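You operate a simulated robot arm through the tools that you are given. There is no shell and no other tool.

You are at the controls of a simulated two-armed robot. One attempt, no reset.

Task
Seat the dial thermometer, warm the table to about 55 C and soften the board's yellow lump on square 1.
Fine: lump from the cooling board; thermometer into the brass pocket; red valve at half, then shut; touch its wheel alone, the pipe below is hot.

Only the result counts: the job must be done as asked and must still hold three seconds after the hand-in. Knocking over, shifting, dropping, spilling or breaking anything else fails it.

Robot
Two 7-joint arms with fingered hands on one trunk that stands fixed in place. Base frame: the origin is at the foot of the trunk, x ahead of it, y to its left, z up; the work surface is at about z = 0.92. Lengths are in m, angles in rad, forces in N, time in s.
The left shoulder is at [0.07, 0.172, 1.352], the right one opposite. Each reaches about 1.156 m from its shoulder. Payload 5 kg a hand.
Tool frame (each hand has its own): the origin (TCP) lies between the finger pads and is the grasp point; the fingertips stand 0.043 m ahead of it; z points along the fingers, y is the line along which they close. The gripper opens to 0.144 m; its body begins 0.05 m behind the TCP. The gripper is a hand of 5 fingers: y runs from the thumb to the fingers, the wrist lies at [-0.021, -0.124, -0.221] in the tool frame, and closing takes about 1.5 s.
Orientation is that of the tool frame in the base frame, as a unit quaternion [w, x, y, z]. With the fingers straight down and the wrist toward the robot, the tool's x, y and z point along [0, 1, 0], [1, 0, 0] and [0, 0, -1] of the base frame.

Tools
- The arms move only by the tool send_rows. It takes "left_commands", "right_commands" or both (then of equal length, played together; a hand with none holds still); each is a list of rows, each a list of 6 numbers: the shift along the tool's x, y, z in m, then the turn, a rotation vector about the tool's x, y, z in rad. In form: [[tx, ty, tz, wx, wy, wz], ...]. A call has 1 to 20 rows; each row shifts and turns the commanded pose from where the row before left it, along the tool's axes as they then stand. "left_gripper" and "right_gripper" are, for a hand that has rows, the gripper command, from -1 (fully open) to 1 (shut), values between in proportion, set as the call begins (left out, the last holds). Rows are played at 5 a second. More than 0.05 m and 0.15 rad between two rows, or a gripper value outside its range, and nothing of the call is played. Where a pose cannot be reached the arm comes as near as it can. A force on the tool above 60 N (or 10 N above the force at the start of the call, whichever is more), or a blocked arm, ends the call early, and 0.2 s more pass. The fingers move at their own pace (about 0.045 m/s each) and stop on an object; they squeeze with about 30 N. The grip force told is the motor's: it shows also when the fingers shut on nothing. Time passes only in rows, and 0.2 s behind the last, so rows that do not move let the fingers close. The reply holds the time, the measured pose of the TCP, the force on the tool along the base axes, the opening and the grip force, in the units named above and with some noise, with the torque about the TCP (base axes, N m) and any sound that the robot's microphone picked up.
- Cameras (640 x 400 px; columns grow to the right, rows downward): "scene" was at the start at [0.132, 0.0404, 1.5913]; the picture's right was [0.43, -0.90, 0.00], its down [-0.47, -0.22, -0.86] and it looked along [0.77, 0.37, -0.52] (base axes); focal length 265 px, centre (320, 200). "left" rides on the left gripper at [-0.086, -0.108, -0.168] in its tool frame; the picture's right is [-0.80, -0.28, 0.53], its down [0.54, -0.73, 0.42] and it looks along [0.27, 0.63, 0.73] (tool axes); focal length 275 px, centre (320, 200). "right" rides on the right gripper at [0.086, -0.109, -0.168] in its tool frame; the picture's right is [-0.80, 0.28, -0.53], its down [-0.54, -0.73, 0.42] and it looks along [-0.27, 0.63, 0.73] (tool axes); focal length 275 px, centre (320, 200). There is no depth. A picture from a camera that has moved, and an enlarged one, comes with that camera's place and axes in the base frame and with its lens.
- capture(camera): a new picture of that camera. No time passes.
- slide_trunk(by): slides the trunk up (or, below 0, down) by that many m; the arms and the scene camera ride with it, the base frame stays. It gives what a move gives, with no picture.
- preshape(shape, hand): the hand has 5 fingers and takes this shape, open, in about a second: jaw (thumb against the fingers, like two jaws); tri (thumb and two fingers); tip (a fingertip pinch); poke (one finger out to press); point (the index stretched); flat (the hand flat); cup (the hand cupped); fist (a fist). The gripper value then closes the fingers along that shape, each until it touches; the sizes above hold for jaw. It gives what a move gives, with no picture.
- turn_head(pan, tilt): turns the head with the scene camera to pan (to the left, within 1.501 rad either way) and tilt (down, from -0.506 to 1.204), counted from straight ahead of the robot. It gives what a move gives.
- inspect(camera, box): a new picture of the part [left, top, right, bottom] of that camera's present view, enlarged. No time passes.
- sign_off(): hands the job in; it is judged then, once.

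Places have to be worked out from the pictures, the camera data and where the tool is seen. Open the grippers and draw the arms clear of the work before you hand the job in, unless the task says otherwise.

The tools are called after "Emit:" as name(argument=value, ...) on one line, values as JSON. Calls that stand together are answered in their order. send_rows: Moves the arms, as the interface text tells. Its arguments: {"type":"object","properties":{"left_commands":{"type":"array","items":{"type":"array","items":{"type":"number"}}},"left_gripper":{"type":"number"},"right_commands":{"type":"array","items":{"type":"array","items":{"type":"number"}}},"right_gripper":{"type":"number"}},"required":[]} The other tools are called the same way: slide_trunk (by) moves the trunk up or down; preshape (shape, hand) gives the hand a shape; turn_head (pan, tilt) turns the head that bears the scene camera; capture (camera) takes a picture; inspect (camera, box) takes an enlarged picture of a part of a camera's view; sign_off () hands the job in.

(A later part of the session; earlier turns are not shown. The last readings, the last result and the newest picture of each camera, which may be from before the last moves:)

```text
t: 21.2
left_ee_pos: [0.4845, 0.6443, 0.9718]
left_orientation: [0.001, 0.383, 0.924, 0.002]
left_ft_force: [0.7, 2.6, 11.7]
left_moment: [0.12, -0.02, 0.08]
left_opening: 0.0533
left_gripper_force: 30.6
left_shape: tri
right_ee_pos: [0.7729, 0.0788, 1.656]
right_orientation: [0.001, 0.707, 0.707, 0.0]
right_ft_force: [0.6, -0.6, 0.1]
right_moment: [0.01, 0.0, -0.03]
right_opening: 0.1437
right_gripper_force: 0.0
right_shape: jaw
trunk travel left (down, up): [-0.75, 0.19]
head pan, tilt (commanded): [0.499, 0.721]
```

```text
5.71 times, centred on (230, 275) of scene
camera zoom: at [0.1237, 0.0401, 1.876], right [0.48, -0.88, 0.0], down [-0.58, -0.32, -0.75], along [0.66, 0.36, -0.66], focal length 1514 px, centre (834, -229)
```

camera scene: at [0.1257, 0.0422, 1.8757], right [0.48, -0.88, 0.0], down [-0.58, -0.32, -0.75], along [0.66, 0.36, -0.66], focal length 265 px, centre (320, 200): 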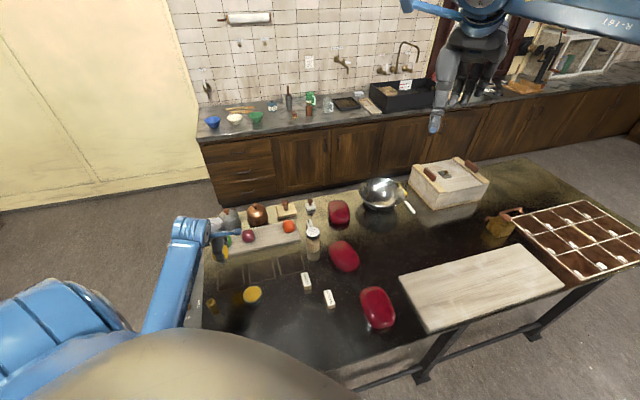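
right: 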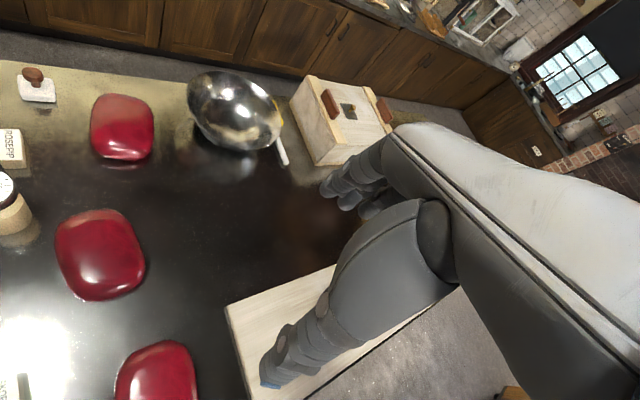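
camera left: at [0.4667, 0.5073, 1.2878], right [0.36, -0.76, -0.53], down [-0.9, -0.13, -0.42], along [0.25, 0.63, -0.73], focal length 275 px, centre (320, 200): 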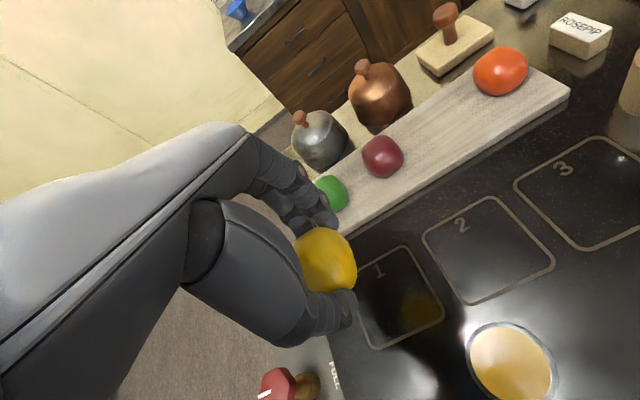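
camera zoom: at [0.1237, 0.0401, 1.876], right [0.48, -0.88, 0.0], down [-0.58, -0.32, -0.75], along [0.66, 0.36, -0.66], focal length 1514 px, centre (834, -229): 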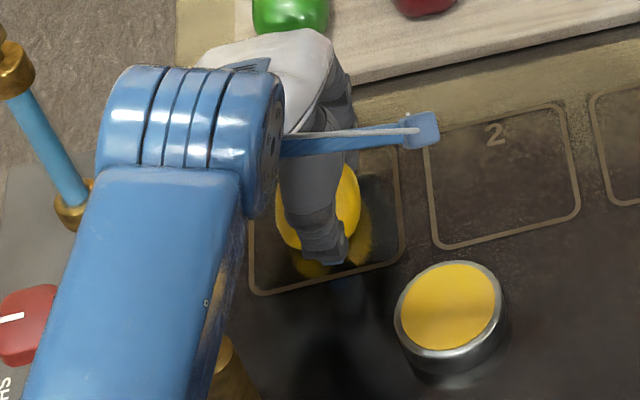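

The force reads 11.7 N up, so the lump is on the table inside square 1. I ease up by 1–2 mm and open the fingers.

Emit:
send_rows(left_commands=[[0, 0, -0.0015, 0, 0, 0], [0, 0, 0, 0, 0, 0], [0, 0, 0, 0, 0, 0], [0, 0, 0, 0, 0, 0], [0, 0, 0, 0, 0, 0], [0, 0, 0, 0, 0, 0], [0, 0, 0, 0, 0, 0]], left_gripper=-0.3)

Emit:
inspect(camera="left", box=[220, 150, 460, 370])

```text
t: 22.8
left_ee_pos: [0.4822, 0.6454, 0.9714]
left_orientation: [0.001, 0.384, 0.924, 0.0]
left_ft_force: [-0.1, -0.3, 0.7]
left_moment: [-0.01, -0.02, 0.0]
left_opening: 0.0933
left_gripper_force: 0.0
left_shape: tri
right_ee_pos: [0.774, 0.0791, 1.6562]
right_orientation: [-0.001, 0.706, 0.708, 0.0]
right_ft_force: [0.3, -0.1, -0.5]
right_moment: [0.02, -0.01, -0.06]
right_opening: 0.1436
right_gripper_force: 0.0
right_shape: jaw
trunk travel left (down, up): [-0.75, 0.19]
head pan, tilt (commanded): [0.499, 0.721]
```

```text
1.82 times, centred on (340, 260) of left
camera zoom: at [0.4664, 0.5063, 1.1379], right [0.36, -0.76, -0.53], down [-0.9, -0.13, -0.42], along [0.25, 0.63, -0.73], focal length 500 px, centre (284, 91)
```

zoom: 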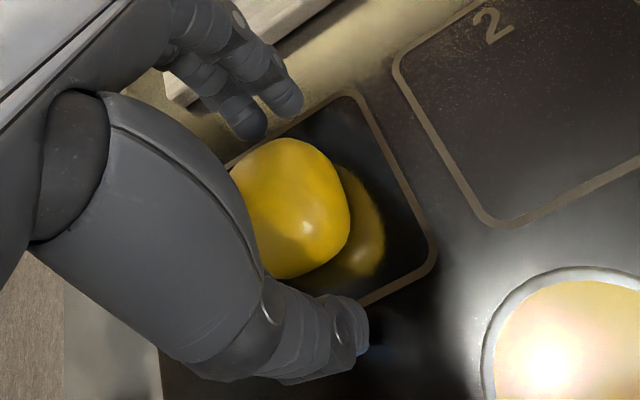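

The fingers are open and the lump stands in square 1. I raise the hand straight up and verify where the lump lies.

Emit:
send_rows(left_commands=[[0, 0, -0.02, 0, 0, 0], [0, 0, -0.035, 0, 0, 0], [0, 0, -0.04, 0, 0, 0], [0, 0, -0.04, 0, 0, 0], [0, 0, -0.045, 0, 0, 0]])

Emit:
capture(camera="left")

Emit:
inspect(camera="scene", box=[190, 240, 270, 310])

```text
t: 24.0
left_ee_pos: [0.4821, 0.6466, 1.1517]
left_orientation: [0.0, 0.382, 0.924, 0.001]
left_ft_force: [-0.3, -0.3, -0.3]
left_moment: [0.03, -0.02, -0.03]
left_opening: 0.0931
left_gripper_force: 0.0
left_shape: tri
right_ee_pos: [0.7744, 0.0789, 1.6556]
right_orientation: [0.0, 0.706, 0.708, 0.0]
right_ft_force: [-0.8, -0.4, -1.0]
right_moment: [0.01, 0.0, -0.01]
right_opening: 0.1436
right_gripper_force: 0.1
right_shape: jaw
trunk travel left (down, up): [-0.75, 0.19]
head pan, tilt (commanded): [0.499, 0.721]
```

```text
taken
camera left: at [0.4654, 0.5076, 1.3183], right [0.36, -0.76, -0.53], down [-0.9, -0.13, -0.42], along [0.25, 0.63, -0.73], focal length 275 px, centre (320, 200)
```

left: 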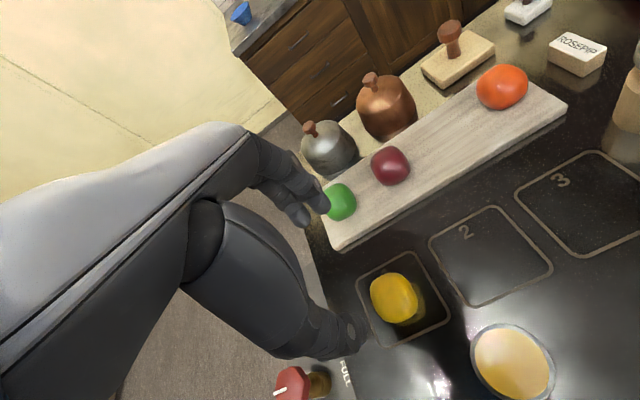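

```text
5.71 times, centred on (230, 275) of scene
camera zoom: at [0.1247, 0.0411, 1.8757], right [0.48, -0.88, 0.0], down [-0.58, -0.32, -0.75], along [0.66, 0.36, -0.66], focal length 1514 px, centre (834, -229)
```

zoom: 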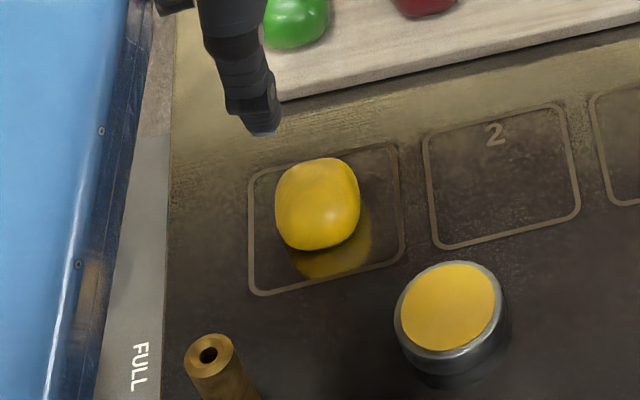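

The lump is nicely centred in square 1. Next is the thermometer at ≈ (0.777, 0.4305, dial top 1.027): I move the hand above it at z ≈ 1.17.

Emit:
send_rows(left_commands=[[-0.0452, 0.007, -0.0023, 0, 0, 0], [-0.0452, 0.007, -0.0023, 0, 0, 0], [-0.0452, 0.007, -0.0023, 0, 0, 0], [-0.0452, 0.007, -0.0023, 0, 0, 0], [-0.0452, 0.007, -0.0023, 0, 0, 0], [-0.0452, 0.007, -0.0023, 0, 0, 0], [-0.0452, 0.007, -0.0023, 0, 0, 0], [-0.0452, 0.007, -0.0023, 0, 0, 0], [0, 0, 0, 0, 0, 0]])

Emit:
capture(camera="left")

Emit:
inspect(camera="scene", box=[270, 180, 350, 270])

```text
t: 26.0
left_ee_pos: [0.7798, 0.4316, 1.1674]
left_orientation: [0.0, 0.382, 0.924, 0.0]
left_ft_force: [0.4, 0.0, -0.6]
left_moment: [0.03, 0.02, 0.01]
left_opening: 0.0931
left_gripper_force: 0.0
left_shape: tri
right_ee_pos: [0.7744, 0.0802, 1.6557]
right_orientation: [0.0, 0.707, 0.707, 0.0]
right_ft_force: [0.1, 0.9, 0.4]
right_moment: [0.0, 0.0, -0.01]
right_opening: 0.1435
right_gripper_force: 0.1
right_shape: jaw
trunk travel left (down, up): [-0.75, 0.19]
head pan, tilt (commanded): [0.499, 0.721]
```

```text
taken
camera left: at [0.7638, 0.2933, 1.335], right [0.36, -0.76, -0.53], down [-0.9, -0.13, -0.42], along [0.25, 0.63, -0.73], focal length 275 px, centre (320, 200)
```

left: 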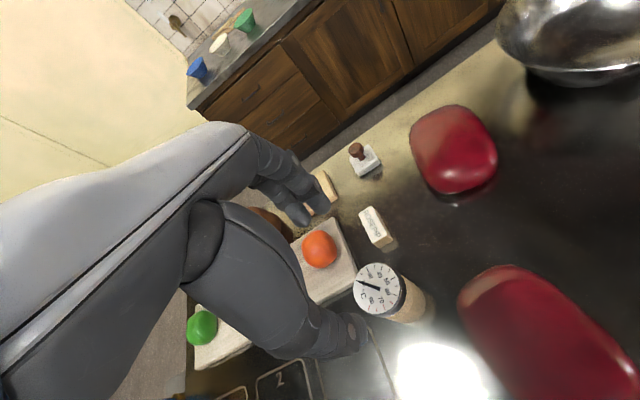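

```text
4.44 times, centred on (310, 225) of scene
camera zoom: at [0.1251, 0.0417, 1.8757], right [0.48, -0.88, 0.0], down [-0.58, -0.32, -0.75], along [0.66, 0.36, -0.66], focal length 1178 px, centre (364, 89)
```

zoom: 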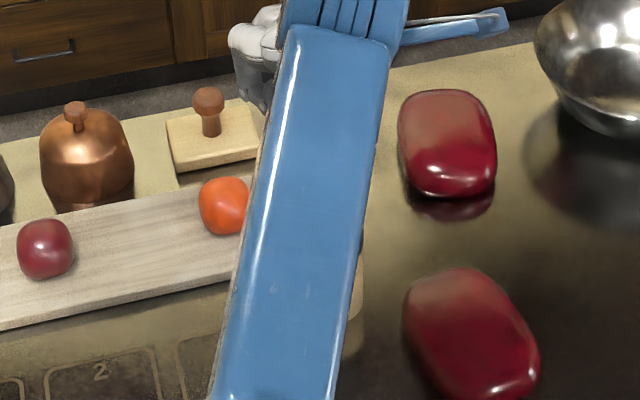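

The forearm blocks the head camera, so I rely on the hand camera; zooming onto the thermometer.

Emit:
inspect(camera="left", box=[290, 190, 470, 370])

Emit:
capture(camera="right")

```text
2.22 times, centred on (380, 280) of left
camera zoom: at [0.7638, 0.2933, 1.335], right [0.36, -0.76, -0.53], down [-0.9, -0.13, -0.42], along [0.25, 0.63, -0.73], focal length 612 px, centre (187, 22)
```

zoom: 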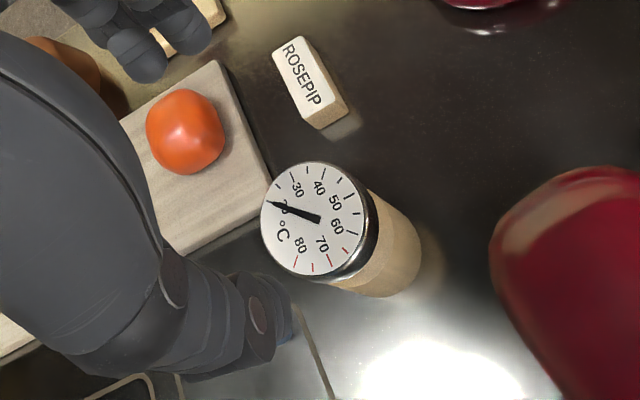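

```text
taken
camera right: at [0.6656, 0.1666, 1.8236], right [0.28, -0.8, 0.53], down [-0.73, -0.54, -0.42], along [0.63, -0.27, -0.73], focal length 275 px, centre (320, 200)
```

right: 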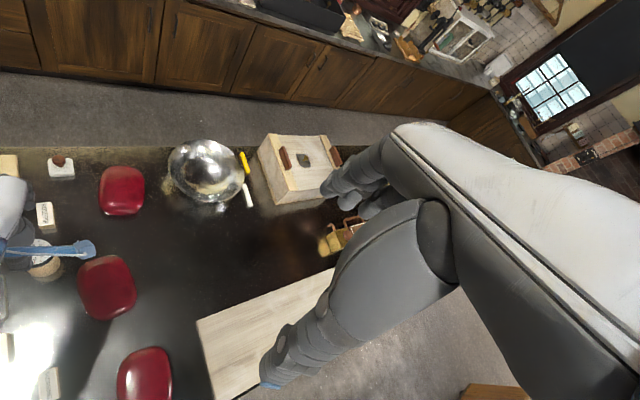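

The dial reads 20 °C and its centre is at ≈ (0.778, 0.431); wood holder top ≈ 0.978, dial rim 1.009–1.027. I descend to z ≈ 1.075 first and check finger clearance around the rim.

Emit:
send_rows(left_commands=[[-0.0032, -0.0018, 0.03, 0, 0, 0], [0, 0, 0.035, 0, 0, 0], [0, 0, 0.028, 0, 0, 0], [0, 0, 0, 0, 0, 0], [0, 0, 0, 0, 0, 0]])

Emit:
inspect(camera="left", box=[230, 170, 410, 370])

```text
t: 27.2
left_ee_pos: [0.7806, 0.4247, 1.0737]
left_orientation: [-0.001, 0.383, 0.924, -0.001]
left_ft_force: [0.0, 0.0, 0.0]
left_moment: [0.01, 0.04, 0.01]
left_opening: 0.0932
left_gripper_force: 0.1
left_shape: tri
right_ee_pos: [0.7747, 0.0795, 1.6564]
right_orientation: [-0.001, 0.707, 0.707, 0.0]
right_ft_force: [0.1, 0.1, 0.5]
right_moment: [0.0, 0.01, 0.03]
right_opening: 0.1438
right_gripper_force: 0.1
right_shape: jaw
trunk travel left (down, up): [-0.75, 0.19]
head pan, tilt (commanded): [0.499, 0.721]
```

```text
2.00 times, centred on (320, 270) of left
camera zoom: at [0.7627, 0.2871, 1.2421], right [0.36, -0.76, -0.53], down [-0.9, -0.13, -0.42], along [0.25, 0.63, -0.73], focal length 551 px, centre (320, 60)
```

zoom: 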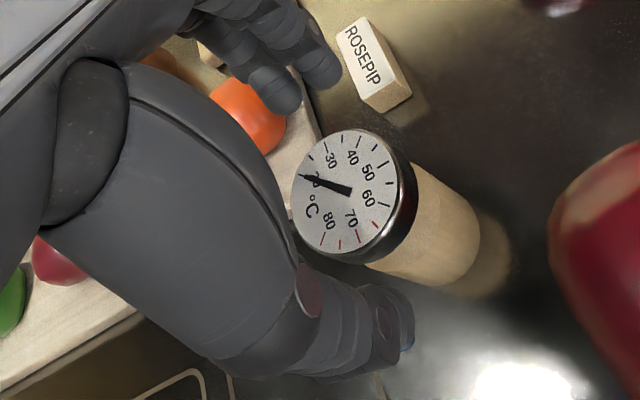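

The dial sits at tool offset (0.005, 0.003), essentially centred. I correct 2.5 mm in y, and descend to z ≈ 1.03 to take the rim.

Emit:
send_rows(left_commands=[[0.0005, 0.0025, 0.015, 0, 0, 0], [0, 0, 0.015, 0, 0, 0], [0, 0, 0.013, 0, 0, 0], [0, 0, 0, 0, 0, 0]])

Emit:
inspect(camera="left", box=[230, 150, 410, 370])

```text
t: 28.2
left_ee_pos: [0.7819, 0.4282, 1.0321]
left_orientation: [0.001, 0.383, 0.924, 0.0]
left_ft_force: [-0.5, -0.1, 0.4]
left_moment: [-0.03, -0.01, -0.05]
left_opening: 0.0935
left_gripper_force: 0.1
left_shape: tri
right_ee_pos: [0.7745, 0.0797, 1.6561]
right_orientation: [0.0, 0.707, 0.708, 0.001]
right_ft_force: [-1.0, -0.5, -0.3]
right_moment: [0.03, -0.02, -0.01]
right_opening: 0.1439
right_gripper_force: 0.0
right_shape: jaw
trunk travel left (down, up): [-0.75, 0.19]
head pan, tilt (commanded): [0.499, 0.721]
```

```text
1.82 times, centred on (320, 260) of left
camera zoom: at [0.7644, 0.2895, 1.2001], right [0.36, -0.76, -0.53], down [-0.9, -0.13, -0.42], along [0.25, 0.63, -0.73], focal length 500 px, centre (320, 91)
```

zoom: 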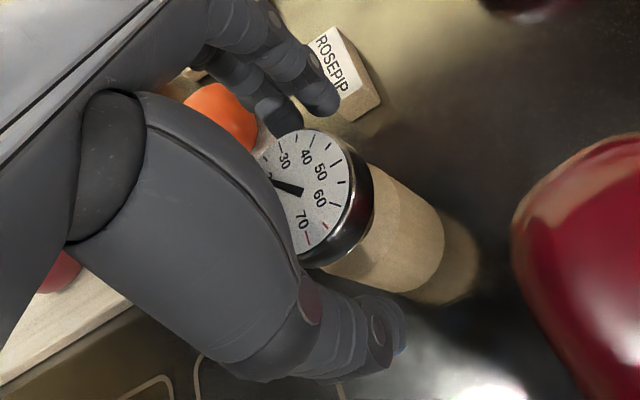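

Thumb and fingers straddle the dial rim, above the wood. I close on it now.

Emit:
send_rows(left_commands=[[0, 0, 0, 0, 0, 0], [0, 0, 0, 0, 0, 0], [0, 0, 0, 0, 0, 0], [0, 0, 0, 0, 0, 0], [0, 0, 0, 0, 0, 0], [0, 0, 0, 0, 0, 0], [0, 0, 0, 0, 0, 0], [0, 0, 0, 0, 0, 0]], left_gripper=0.6)

Emit:
inspect(camera="left", box=[230, 150, 410, 370])

```text
t: 30.0
left_ee_pos: [0.7816, 0.4277, 1.0329]
left_orientation: [0.0, 0.382, 0.924, 0.0]
left_ft_force: [5.6, 0.2, 0.8]
left_moment: [0.3, -0.2, -0.06]
left_opening: 0.0168
left_gripper_force: 29.8
left_shape: tri
right_ee_pos: [0.774, 0.0797, 1.6563]
right_orientation: [0.0, 0.707, 0.707, -0.001]
right_ft_force: [0.0, 0.8, 0.1]
right_moment: [-0.03, 0.0, 0.0]
right_opening: 0.1436
right_gripper_force: 0.1
right_shape: jaw
trunk travel left (down, up): [-0.75, 0.19]
head pan, tilt (commanded): [0.499, 0.721]
```

```text
1.82 times, centred on (320, 260) of left
camera zoom: at [0.7653, 0.2896, 1.2001], right [0.36, -0.76, -0.53], down [-0.9, -0.13, -0.42], along [0.25, 0.63, -0.73], focal length 500 px, centre (320, 91)
```

zoom: 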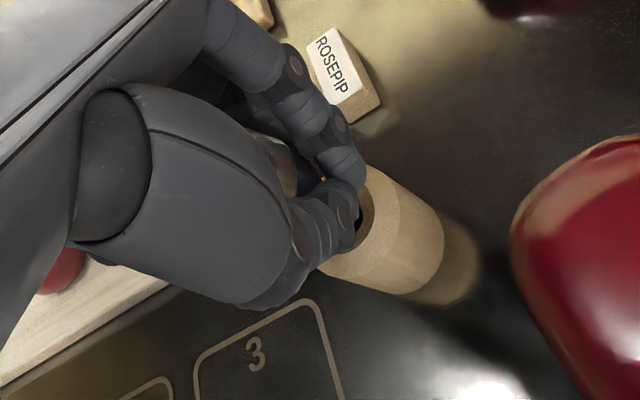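

The opening went to 0.017 m, meaning the fingers closed on something narrower than the rim — probably the neck under the dial. I look from the other cameras before doing anything else.

Emit:
inspect(camera="right", box=[0, 180, 120, 320])

Emit:
inspect(camera="scene", box=[270, 190, 350, 280])

Emit:
inspect(camera="left", box=[290, 200, 380, 290])

```text
2.86 times, centred on (60, 250) of right
camera zoom: at [0.6662, 0.1664, 1.8233], right [0.29, -0.8, 0.53], down [-0.73, -0.54, -0.42], along [0.63, -0.27, -0.73], focal length 786 px, centre (1063, 57)
```

zoom: 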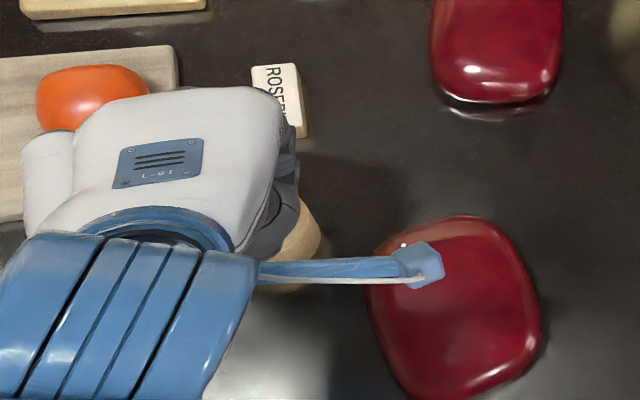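

```text
4.44 times, centred on (310, 235) of scene
camera zoom: at [0.1259, 0.0414, 1.8757], right [0.48, -0.88, 0.0], down [-0.58, -0.32, -0.75], along [0.66, 0.36, -0.66], focal length 1178 px, centre (364, 44)
```

zoom: 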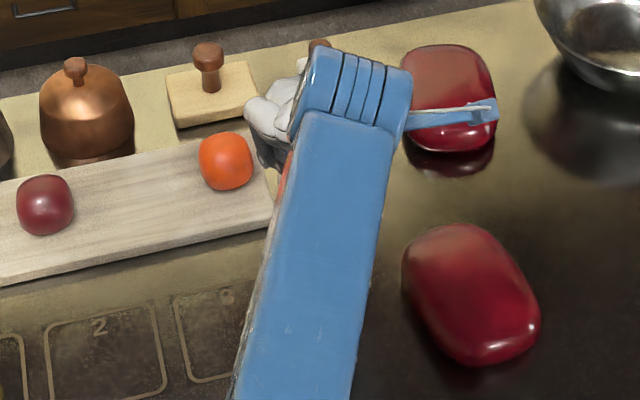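

```text
4.44 times, centred on (335, 245) of left
camera zoom: at [0.7653, 0.2896, 1.2001], right [0.36, -0.76, -0.53], down [-0.9, -0.13, -0.42], along [0.25, 0.63, -0.73], focal length 1224 px, centre (253, 0)
```

zoom: 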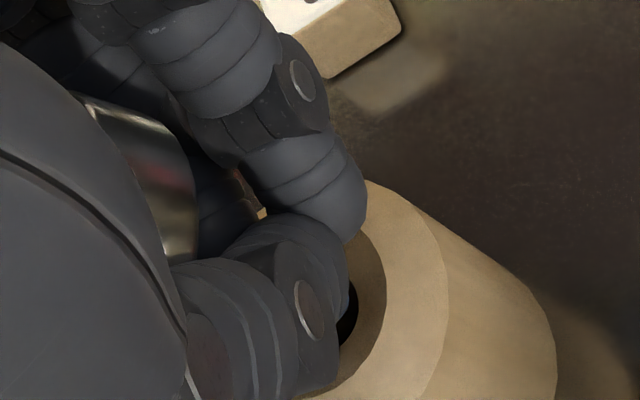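

The dial has popped up and leaned toward the curled-finger side, with the tips below it. I'll relax the grip in small steps while watching so it can settle back into its holder.

Emit:
send_rows(left_commands=[[0, 0, 0, 0, 0, 0], [0, 0, 0, 0, 0, 0]], left_gripper=0.5)

Emit:
inspect(camera="left", box=[250, 170, 400, 320])

```text
t: 30.6
left_ee_pos: [0.7802, 0.4293, 1.0324]
left_orientation: [-0.001, 0.383, 0.924, -0.001]
left_ft_force: [0.0, 0.3, -0.2]
left_moment: [-0.04, -0.03, 0.0]
left_opening: 0.0358
left_gripper_force: 0.1
left_shape: tri
right_ee_pos: [0.7741, 0.0799, 1.656]
right_orientation: [0.0, 0.706, 0.708, 0.0]
right_ft_force: [0.3, -0.2, 0.3]
right_moment: [0.02, 0.01, -0.03]
right_opening: 0.1436
right_gripper_force: 0.0
right_shape: jaw
trunk travel left (down, up): [-0.75, 0.19]
head pan, tilt (commanded): [0.499, 0.721]
```

```text
2.67 times, centred on (325, 245) of left
camera zoom: at [0.7642, 0.2897, 1.1996], right [0.36, -0.76, -0.53], down [-0.9, -0.13, -0.42], along [0.25, 0.63, -0.73], focal length 734 px, centre (307, 80)
```

zoom: 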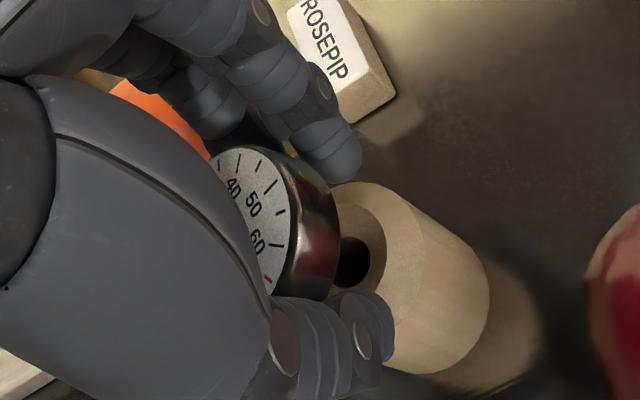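

The force is gone and the dial is settling back but still leaning to the left of its hole. I open a little more and watch.

Emit:
send_rows(left_commands=[[0, 0, 0, 0, 0, 0], [0, 0, 0, 0, 0, 0]], left_gripper=0.3)

Emit:
inspect(camera="left", box=[250, 170, 400, 320])

```text
t: 31.2
left_ee_pos: [0.7818, 0.428, 1.0327]
left_orientation: [0.0, 0.383, 0.924, 0.0]
left_ft_force: [-0.2, -0.2, -0.7]
left_moment: [-0.03, -0.01, 0.04]
left_opening: 0.05
left_gripper_force: 0.0
left_shape: tri
right_ee_pos: [0.7742, 0.0804, 1.6559]
right_orientation: [0.0, 0.707, 0.708, 0.0]
right_ft_force: [-0.5, -0.2, -0.1]
right_moment: [0.04, 0.0, -0.01]
right_opening: 0.1436
right_gripper_force: 0.1
right_shape: jaw
trunk travel left (down, up): [-0.75, 0.19]
head pan, tilt (commanded): [0.499, 0.721]
```

```text
2.67 times, centred on (325, 245) of left
camera zoom: at [0.7644, 0.2896, 1.2002], right [0.36, -0.76, -0.53], down [-0.9, -0.13, -0.42], along [0.25, 0.63, -0.73], focal length 734 px, centre (307, 80)
```

zoom: 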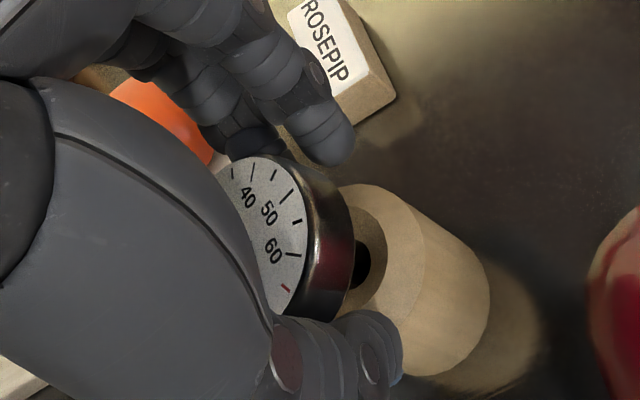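

It keeps sliding back toward upright. I open further in the same gentle way.

Emit:
send_rows(left_commands=[[0, 0, 0, 0, 0, 0], [0, 0, 0, 0, 0, 0]], left_gripper=0.1)

Emit:
inspect(camera="left", box=[250, 170, 400, 320])

```text
t: 31.8
left_ee_pos: [0.7804, 0.4275, 1.032]
left_orientation: [0.0, 0.383, 0.924, 0.0]
left_ft_force: [0.2, -0.3, 0.5]
left_moment: [0.01, 0.04, 0.02]
left_opening: 0.0644
left_gripper_force: 0.0
left_shape: tri
right_ee_pos: [0.7733, 0.079, 1.6558]
right_orientation: [0.0, 0.706, 0.708, 0.0]
right_ft_force: [0.3, -0.2, 0.0]
right_moment: [-0.06, 0.01, 0.0]
right_opening: 0.1438
right_gripper_force: 0.1
right_shape: jaw
trunk travel left (down, up): [-0.75, 0.19]
head pan, tilt (commanded): [0.499, 0.721]
```

```text
2.67 times, centred on (325, 245) of left
camera zoom: at [0.7646, 0.2896, 1.2002], right [0.36, -0.76, -0.53], down [-0.9, -0.13, -0.42], along [0.25, 0.63, -0.73], focal length 734 px, centre (307, 80)
```

zoom: 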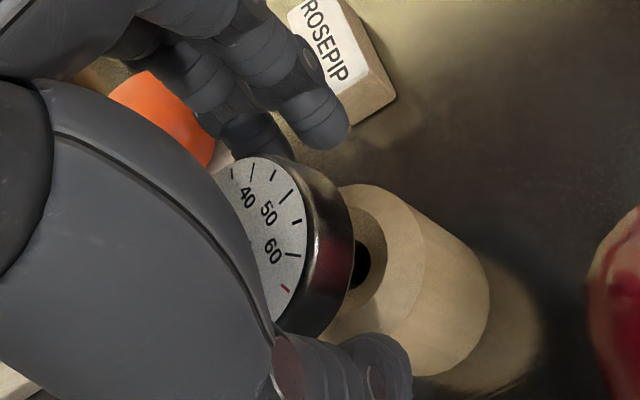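

The dial stays slightly tilted in its loose hole. I open to the earlier clearance and then raise the hand to look.

Emit:
send_rows(left_commands=[[0, 0, 0, 0, 0, 0], [0, 0, 0, 0, 0, 0], [0, 0, 0, 0, 0, 0]], left_gripper=-0.3)

Emit:
inspect(camera="left", box=[250, 170, 400, 320])

```text
t: 32.6
left_ee_pos: [0.7812, 0.429, 1.033]
left_orientation: [0.001, 0.382, 0.924, 0.0]
left_ft_force: [-0.6, 1.1, -0.1]
left_moment: [0.0, 0.03, 0.02]
left_opening: 0.0931
left_gripper_force: 0.0
left_shape: tri
right_ee_pos: [0.7744, 0.0797, 1.655]
right_orientation: [0.0, 0.707, 0.708, 0.0]
right_ft_force: [0.1, 0.3, 0.2]
right_moment: [-0.03, -0.01, 0.01]
right_opening: 0.1437
right_gripper_force: 0.1
right_shape: jaw
trunk travel left (down, up): [-0.75, 0.19]
head pan, tilt (commanded): [0.499, 0.721]
```

```text
2.67 times, centred on (325, 245) of left
camera zoom: at [0.7646, 0.2896, 1.2001], right [0.36, -0.76, -0.53], down [-0.9, -0.13, -0.42], along [0.25, 0.63, -0.73], focal length 734 px, centre (307, 80)
```

zoom: 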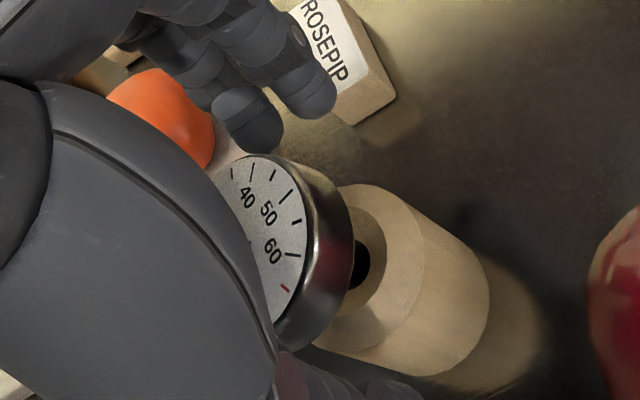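

The thermometer leans in the holder now. I raise the hand straight up to get a clear look at it.

Emit:
send_rows(left_commands=[[0, 0, -0.02, 0, 0, 0], [0, 0, -0.04, 0, 0, 0], [0, 0, -0.04, 0, 0, 0], [0, 0, -0.045, 0, 0, 0]])

Emit:
inspect(camera="left", box=[290, 200, 450, 350])

Emit:
inspect(camera="scene", box=[270, 190, 350, 280])

```text
t: 33.6
left_ee_pos: [0.78, 0.4299, 1.1801]
left_orientation: [0.0, 0.383, 0.924, -0.001]
left_ft_force: [-0.1, -0.5, -0.9]
left_moment: [-0.01, -0.07, -0.01]
left_opening: 0.0934
left_gripper_force: 0.0
left_shape: tri
right_ee_pos: [0.7737, 0.0772, 1.6554]
right_orientation: [0.001, 0.706, 0.708, 0.0]
right_ft_force: [-0.4, 0.1, -0.9]
right_moment: [0.0, -0.01, -0.01]
right_opening: 0.1437
right_gripper_force: 0.1
right_shape: jaw
trunk travel left (down, up): [-0.75, 0.19]
head pan, tilt (commanded): [0.499, 0.721]
```

```text
2.67 times, centred on (370, 275) of left
camera zoom: at [0.764, 0.2902, 1.3473], right [0.36, -0.76, -0.53], down [-0.9, -0.13, -0.42], along [0.25, 0.63, -0.73], focal length 734 px, centre (187, 0)
```

zoom: 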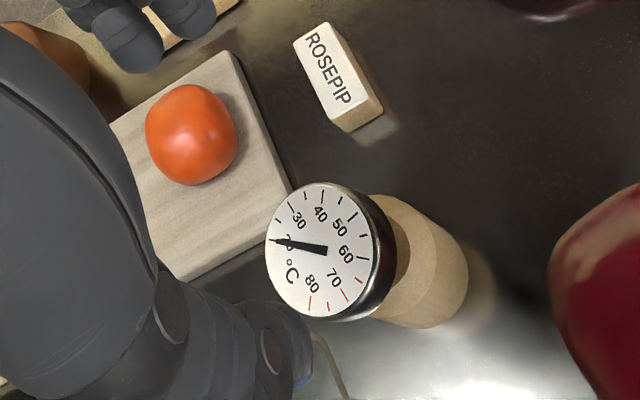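

```text
4.44 times, centred on (310, 235) of scene
camera zoom: at [0.1249, 0.0409, 1.8757], right [0.48, -0.88, 0.0], down [-0.58, -0.32, -0.75], along [0.66, 0.36, -0.66], focal length 1178 px, centre (364, 44)
```

zoom: 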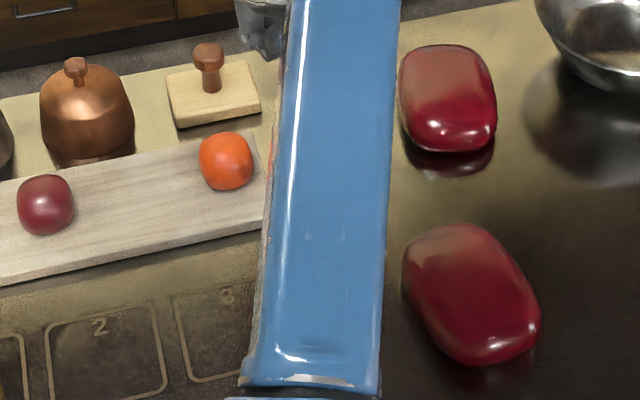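

The holder hasn't moved noticeably; the thermometer leans a bit toward the board. I move the arm aside to inspect with the head camera.

Emit:
send_rows(left_commands=[[0.035, 0, -0.015, 0, 0, 0], [0.045, 0, 0, 0, 0, 0], [0.045, 0, 0, 0, 0, 0], [0.045, 0, 0, 0, 0, 0]])

Emit:
inspect(camera="scene", box=[285, 200, 345, 270])

Emit:
inspect(camera="left", box=[380, 200, 580, 400])

```text
t: 34.6
left_ee_pos: [0.6612, 0.5511, 1.1948]
left_orientation: [0.001, 0.383, 0.924, 0.0]
left_ft_force: [0.0, 0.0, -0.8]
left_moment: [0.02, 0.02, -0.02]
left_opening: 0.0933
left_gripper_force: 0.0
left_shape: tri
right_ee_pos: [0.772, 0.0799, 1.6565]
right_orientation: [0.0, 0.707, 0.707, -0.001]
right_ft_force: [-0.4, -1.0, -0.3]
right_moment: [-0.05, -0.02, 0.0]
right_opening: 0.1442
right_gripper_force: 0.0
right_shape: jaw
trunk travel left (down, up): [-0.75, 0.19]
head pan, tilt (commanded): [0.499, 0.721]
```

```text
5.71 times, centred on (315, 235) of scene
camera zoom: at [0.1241, 0.043, 1.8758], right [0.48, -0.88, 0.0], down [-0.58, -0.32, -0.75], along [0.66, 0.36, -0.66], focal length 1514 px, centre (349, 0)
```

zoom: 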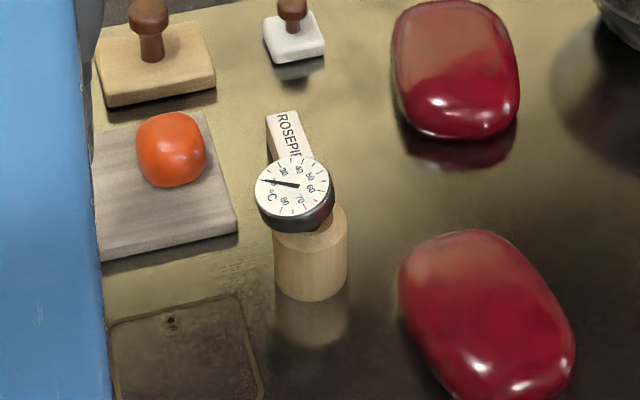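

```text
2.00 times, centred on (480, 300) of left
camera zoom: at [0.6456, 0.413, 1.3629], right [0.36, -0.77, -0.53], down [-0.9, -0.13, -0.42], along [0.26, 0.63, -0.73], focal length 551 px, centre (0, 0)
```

zoom: 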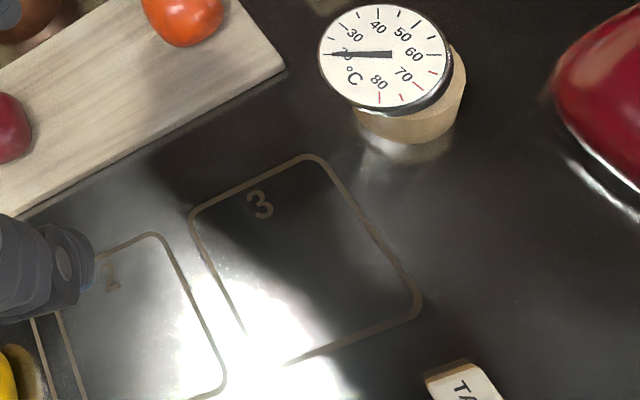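

The dial now leans ~12 mm (0.2 rad) toward the board, at ≈ (0.771, 0.4405, 1.022), still in its holder. The tri fingers curl under as they close, which squeezed it up; I'll check in free air how the jaw and tri shapes look at the dial's width.

Emit:
send_rows(left_commands=[[0, 0, -0.02, 0, 0, 0], [0, 0, 0, 0, 0, 0], [0, 0, 0, 0, 0, 0], [0, 0, 0, 0, 0, 0], [0, 0, 0, 0, 0, 0]], left_gripper=0.22)

Emit:
inspect(camera="left", box=[220, 130, 420, 350])

Emit:
inspect(camera="scene", box=[210, 130, 310, 250])

Emit:
preshape(hand="left", shape="jaw")

Emit:
send_rows(left_commands=[[0, 0, 0, 0, 0, 0], [0, 0, 0, 0, 0, 0], [0, 0, 0, 0, 0, 0], [0, 0, 0, 0, 0, 0], [0, 0, 0, 0, 0, 0], [0, 0, 0, 0, 0, 0]], left_gripper=0.22)

Emit:
inspect(camera="left", box=[220, 130, 420, 350])

Emit:
inspect(camera="scene", box=[210, 130, 310, 250])

```text
t: 35.8
left_ee_pos: [0.6631, 0.5503, 1.2143]
left_orientation: [0.0, 0.383, 0.924, 0.0]
left_ft_force: [0.3, -0.8, -0.1]
left_moment: [-0.04, -0.02, -0.01]
left_opening: 0.0567
left_gripper_force: 0.1
left_shape: tri
right_ee_pos: [0.7748, 0.0796, 1.6559]
right_orientation: [0.0, 0.707, 0.707, 0.001]
right_ft_force: [-0.6, -0.2, -0.4]
right_moment: [-0.01, 0.01, -0.02]
right_opening: 0.1438
right_gripper_force: 0.1
right_shape: jaw
trunk travel left (down, up): [-0.75, 0.19]
head pan, tilt (commanded): [0.499, 0.721]
```

```text
1.82 times, centred on (320, 240) of left
camera zoom: at [0.6467, 0.4112, 1.3822], right [0.36, -0.76, -0.53], down [-0.9, -0.13, -0.42], along [0.25, 0.63, -0.73], focal length 500 px, centre (320, 127)
```

zoom: 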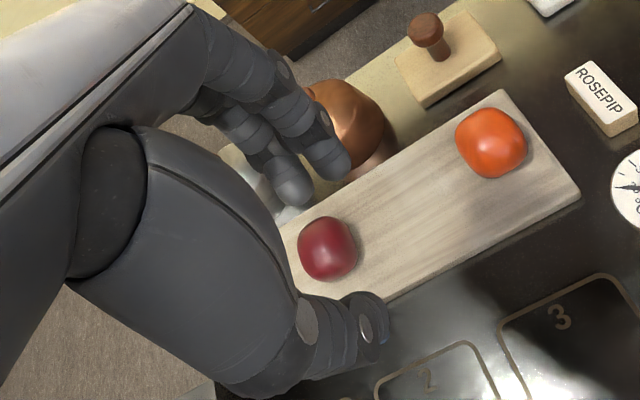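

```text
3.33 times, centred on (260, 190) of scene
camera zoom: at [0.1252, 0.0413, 1.8758], right [0.48, -0.88, 0.0], down [-0.58, -0.32, -0.75], along [0.66, 0.36, -0.66], focal length 883 px, centre (520, 233)
```

zoom: 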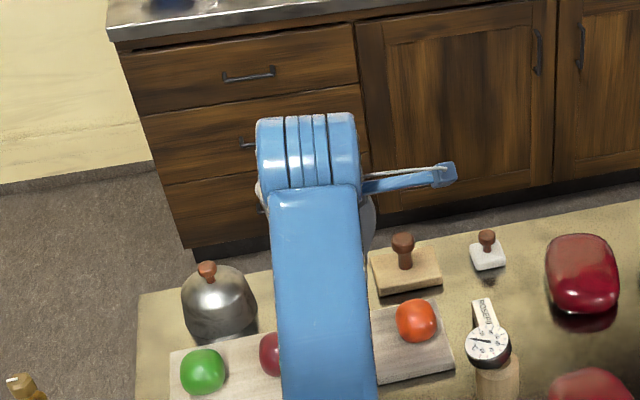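

```text
t: 36.7
left_ee_pos: [0.6641, 0.5495, 1.215]
left_orientation: [0.002, 0.382, 0.924, -0.001]
left_ft_force: [0.6, -0.3, -0.4]
left_moment: [0.01, 0.0, -0.02]
left_opening: 0.1436
left_gripper_force: 0.1
left_shape: jaw
right_ee_pos: [0.7744, 0.0803, 1.6557]
right_orientation: [0.0, 0.707, 0.707, 0.0]
right_ft_force: [0.1, 0.1, 0.1]
right_moment: [-0.01, 0.0, 0.03]
right_opening: 0.1436
right_gripper_force: 0.0
right_shape: jaw
trunk travel left (down, up): [-0.75, 0.19]
head pan, tilt (commanded): [0.499, 0.721]
```

```text
t: 38.1
left_ee_pos: [0.6634, 0.5498, 1.2143]
left_orientation: [0.0, 0.382, 0.924, 0.0]
left_ft_force: [0.1, 0.4, -0.1]
left_moment: [-0.03, 0.0, -0.03]
left_opening: 0.0568
left_gripper_force: 0.0
left_shape: jaw
right_ee_pos: [0.7722, 0.079, 1.657]
right_orientation: [0.0, 0.707, 0.708, -0.001]
right_ft_force: [-0.2, -0.8, 0.3]
right_moment: [-0.01, 0.0, 0.01]
right_opening: 0.1438
right_gripper_force: 0.0
right_shape: jaw
trunk travel left (down, up): [-0.75, 0.19]
head pan, tilt (commanded): [0.499, 0.721]
```

```text
1.82 times, centred on (320, 240) of left
camera zoom: at [0.6465, 0.4114, 1.3822], right [0.36, -0.76, -0.53], down [-0.9, -0.13, -0.42], along [0.25, 0.63, -0.73], focal length 500 px, centre (320, 127)
```

zoom: 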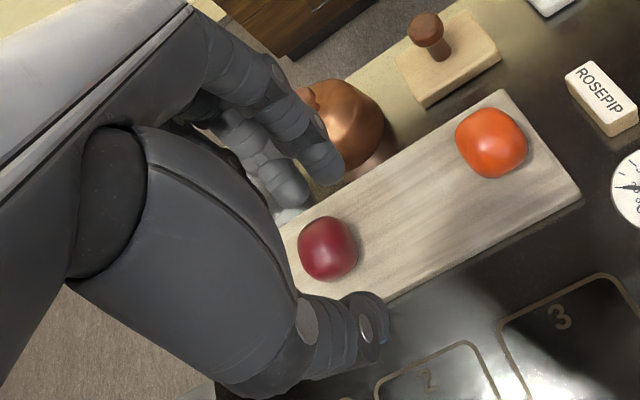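

```text
3.33 times, centred on (260, 190) of scene
camera zoom: at [0.125, 0.0415, 1.8758], right [0.48, -0.88, 0.0], down [-0.58, -0.32, -0.75], along [0.66, 0.36, -0.66], focal length 883 px, centre (520, 233)
```

zoom: 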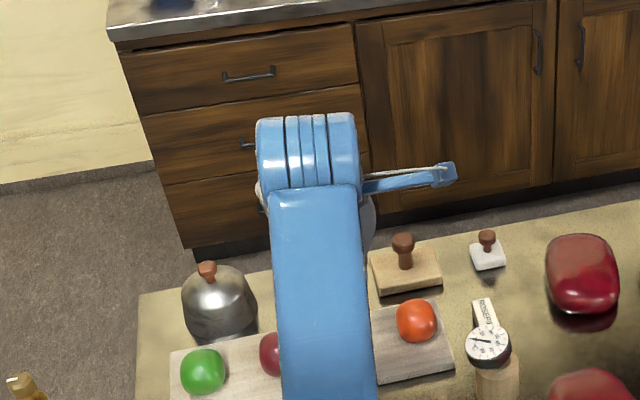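

I can't judge the finger curl from this angle. The right hand is a mirror copy and free in the air, so I'll turn it sideways to the head camera and study the closing shape there.

Emit:
send_rows(right_commands=[[0, 0, 0, 0, 0, -0.143], [0, 0, 0, 0, 0, -0.143], [0, 0, 0, 0, 0, -0.143], [0, 0, 0, 0, 0, -0.143], [0, 0, 0, 0, 0, -0.143], [0, 0, 0, 0, 0, -0.143], [0, 0, 0, 0, 0, -0.143], [0, 0, 0, 0, 0, -0.143], [0, 0, 0, 0, 0, -0.143], [0, 0, 0, 0, 0, -0.143], [0, 0, 0, 0, 0, -0.14]], right_gripper=0.22)

Emit:
capture(camera="scene")

```text
t: 40.5
left_ee_pos: [0.6639, 0.5501, 1.2142]
left_orientation: [0.0, 0.383, 0.924, 0.0]
left_ft_force: [1.2, 0.9, -0.8]
left_moment: [0.0, -0.01, -0.01]
left_opening: 0.0567
left_gripper_force: 0.1
left_shape: jaw
right_ee_pos: [0.773, 0.0783, 1.6555]
right_orientation: [0.0, 0.304, 0.953, 0.0]
right_ft_force: [0.2, -0.4, 0.8]
right_moment: [-0.02, 0.02, 0.01]
right_opening: 0.0564
right_gripper_force: 0.1
right_shape: jaw
right hand out of reach, approached as far as the arm can: row 8, 9, 10, 11
trunk travel left (down, up): [-0.75, 0.19]
head pan, tilt (commanded): [0.499, 0.721]
```

```text
taken
camera scene: at [0.125, 0.0415, 1.8758], right [0.48, -0.88, 0.0], down [-0.58, -0.32, -0.75], along [0.66, 0.36, -0.66], focal length 265 px, centre (320, 200)
```

scene: 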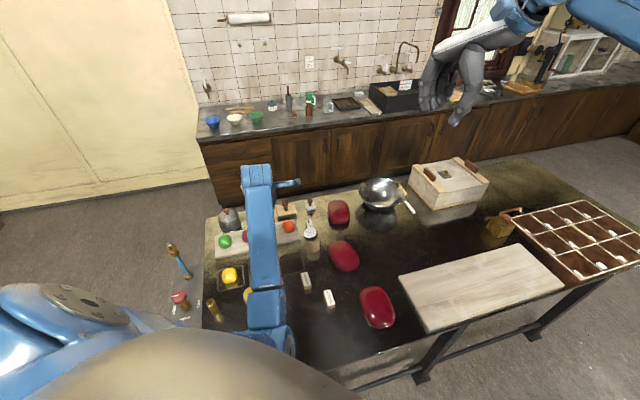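

The right hand turned 54°, enough for a side look. Zooming on it.

Emit:
inspect(camera="scene", box=[400, 10, 520, 140])

```text
3.08 times, centred on (460, 75) of scene
camera zoom: at [0.125, 0.0415, 1.8758], right [0.48, -0.88, 0.0], down [-0.58, -0.32, -0.75], along [0.66, 0.36, -0.66], focal length 815 px, centre (-111, 585)
```

zoom: 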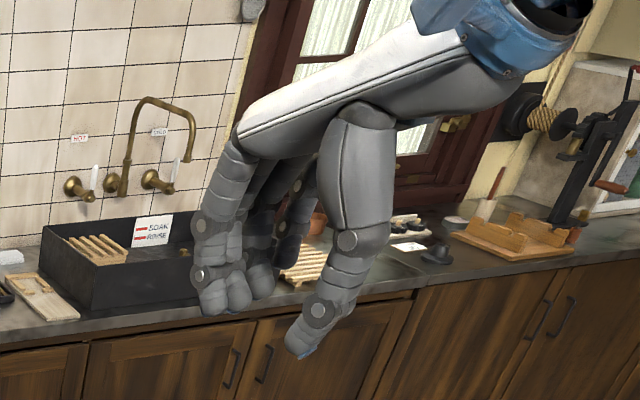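

The side view shows both thumb and fingers lean inward about 20°, so the rim must sit at the very fingertips (tip centres ≈ 35 mm ahead of the TCP) to be held squarely. I switch back to tri, partly open, and go above the leaning dial again.

Emit:
preshape(hand="left", shape="tri")

Emit:
send_rows(left_commands=[[-0.0395, -0.0005, 0, 0, 0, 0], [-0.0395, -0.0005, 0, 0, 0, 0], [-0.0395, -0.0005, 0, 0, 0, 0], [-0.0395, -0.0006, 0, 0, 0, 0], [0, 0, 0.03, 0, 0, 0], [0, 0, 0.035, 0, 0, 0], [0, 0, 0.02, 0, 0, 0], [0, 0, 0, 0, 0, 0]], left_gripper=-0.25)

Emit:
inspect(camera="left", box=[260, 190, 440, 360])

```text
t: 41.4
left_ee_pos: [0.6625, 0.5501, 1.2146]
left_orientation: [0.0, 0.383, 0.924, 0.001]
left_ft_force: [-0.2, -0.3, 0.2]
left_moment: [0.0, 0.04, -0.04]
left_opening: 0.1435
left_gripper_force: 0.0
left_shape: tri
right_ee_pos: [0.7737, 0.0787, 1.6552]
right_orientation: [0.001, 0.304, 0.953, 0.0]
right_ft_force: [-0.4, 0.0, -1.2]
right_moment: [0.0, -0.02, -0.04]
right_opening: 0.0566
right_gripper_force: 0.0
right_shape: jaw
trunk travel left (down, up): [-0.75, 0.19]
head pan, tilt (commanded): [0.499, 0.721]
```

```text
t: 43.2
left_ee_pos: [0.7706, 0.434, 1.1276]
left_orientation: [-0.001, 0.383, 0.924, 0.001]
left_ft_force: [-0.3, -0.2, -0.1]
left_moment: [0.0, -0.01, -0.02]
left_opening: 0.0906
left_gripper_force: 0.1
left_shape: tri
right_ee_pos: [0.7738, 0.0787, 1.6549]
right_orientation: [0.0, 0.305, 0.952, 0.0]
right_ft_force: [-0.1, 0.7, -0.2]
right_moment: [0.02, 0.01, -0.02]
right_opening: 0.0565
right_gripper_force: 0.2
right_shape: jaw
trunk travel left (down, up): [-0.75, 0.19]
head pan, tilt (commanded): [0.499, 0.721]
```

```text
2.35 times, centred on (350, 275) of left
camera zoom: at [0.7541, 0.2958, 1.2951], right [0.36, -0.76, -0.53], down [-0.9, -0.13, -0.42], along [0.25, 0.63, -0.73], focal length 648 px, centre (249, 24)
```

zoom: 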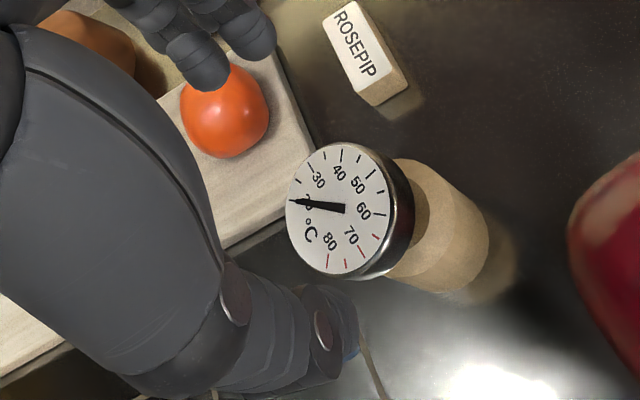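

The dial centre is now ≈ (0.770, 0.441); offset in the tool is (0.005, 0.005). I correct y by 5 mm and descend to z ≈ 1.05 so just the fingertips reach the rim.

Emit:
send_rows(left_commands=[[0, 0.005, 0.02, 0, 0, 0], [0, 0, 0.03, 0, 0, 0], [0, 0, 0.02, 0, 0, 0], [0, 0, 0.008, 0, 0, 0], [0, 0, 0, 0, 0, 0]])

Emit:
inspect(camera="left", box=[230, 160, 410, 350])

```text
t: 44.4
left_ee_pos: [0.7736, 0.4371, 1.0502]
left_orientation: [-0.001, 0.383, 0.924, 0.001]
left_ft_force: [0.9, -0.5, 0.4]
left_moment: [-0.01, 0.01, -0.02]
left_opening: 0.0905
left_gripper_force: 0.0
left_shape: tri
right_ee_pos: [0.773, 0.0785, 1.6561]
right_orientation: [0.0, 0.303, 0.953, 0.0]
right_ft_force: [-0.4, 0.1, 0.0]
right_moment: [0.02, 0.02, 0.02]
right_opening: 0.0564
right_gripper_force: 0.0
right_shape: jaw
trunk travel left (down, up): [-0.75, 0.19]
head pan, tilt (commanded): [0.499, 0.721]
```

```text
2.11 times, centred on (320, 255) of left
camera zoom: at [0.7574, 0.2992, 1.2167], right [0.36, -0.76, -0.53], down [-0.9, -0.13, -0.42], along [0.25, 0.63, -0.73], focal length 580 px, centre (320, 84)
```

zoom: 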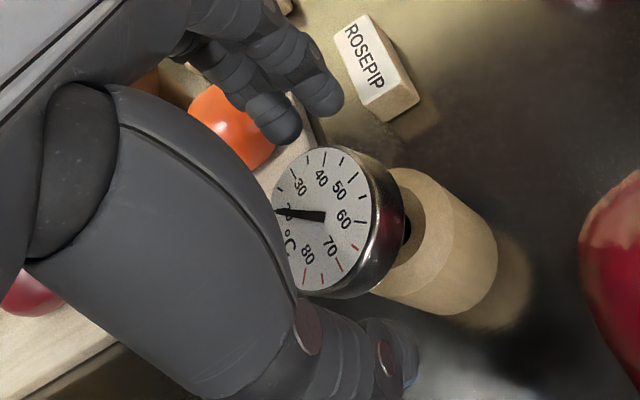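

Fingertips straddle the rim at the right height. I close with a limited command so that, should it slip, the fingers stop near the rim's width.

Emit:
send_rows(left_commands=[[0, 0, 0, 0, 0, 0], [0, 0, 0, 0, 0, 0], [0, 0, 0, 0, 0, 0], [0, 0, 0, 0, 0, 0], [0, 0, 0, 0, 0, 0], [0, 0, 0, 0, 0, 0]], left_gripper=0.35)

Emit:
inspect(camera="left", box=[230, 160, 410, 350])

```text
t: 45.8
left_ee_pos: [0.774, 0.4372, 1.0488]
left_orientation: [-0.001, 0.383, 0.924, 0.0]
left_ft_force: [0.5, 0.0, -0.8]
left_moment: [-0.03, 0.0, -0.02]
left_opening: 0.0504
left_gripper_force: 30.3
left_shape: tri
right_ee_pos: [0.7739, 0.0793, 1.6549]
right_orientation: [0.0, 0.304, 0.953, 0.001]
right_ft_force: [-0.8, 0.6, -0.5]
right_moment: [-0.01, 0.03, -0.02]
right_opening: 0.0568
right_gripper_force: 0.0
right_shape: jaw
trunk travel left (down, up): [-0.75, 0.19]
head pan, tilt (commanded): [0.499, 0.721]
```

```text
2.11 times, centred on (320, 255) of left
camera zoom: at [0.7572, 0.2992, 1.2169], right [0.36, -0.76, -0.53], down [-0.9, -0.13, -0.42], along [0.25, 0.63, -0.73], focal length 580 px, centre (320, 84)
```

zoom: 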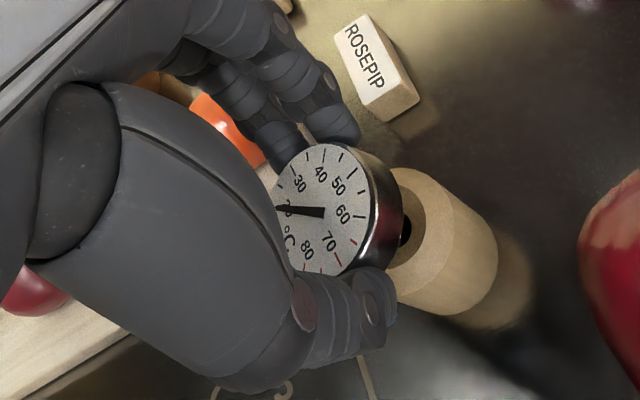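

It holds the rim at 0.050 m with 30 N and no side force. I lift slowly, 2 cm first, and check it stays in the grip.

Emit:
send_rows(left_commands=[[0, 0, -0.005, 0, 0, 0], [0, 0, -0.007, 0, 0, 0], [0, 0, -0.008, 0, 0, 0]])

Emit:
inspect(camera="left", box=[230, 160, 410, 350])

```text
t: 46.6
left_ee_pos: [0.7741, 0.4379, 1.0692]
left_orientation: [0.0, 0.383, 0.924, 0.0]
left_ft_force: [-0.3, 0.4, -0.4]
left_moment: [-0.02, 0.01, -0.05]
left_opening: 0.0504
left_gripper_force: 29.9
left_shape: tri
right_ee_pos: [0.7729, 0.0791, 1.6567]
right_orientation: [0.0, 0.303, 0.953, 0.0]
right_ft_force: [0.2, -0.8, -0.4]
right_moment: [0.01, 0.01, 0.01]
right_opening: 0.0566
right_gripper_force: 0.1
right_shape: jaw
trunk travel left (down, up): [-0.75, 0.19]
head pan, tilt (commanded): [0.499, 0.721]
```

```text
2.11 times, centred on (320, 255) of left
camera zoom: at [0.7568, 0.2992, 1.2377], right [0.36, -0.76, -0.53], down [-0.9, -0.13, -0.42], along [0.25, 0.63, -0.73], focal length 580 px, centre (320, 84)
```

zoom: 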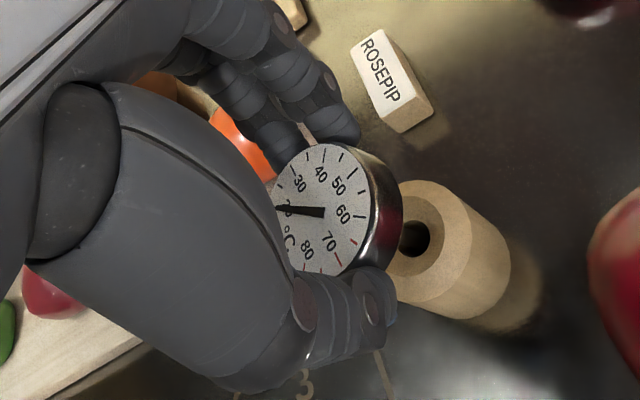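

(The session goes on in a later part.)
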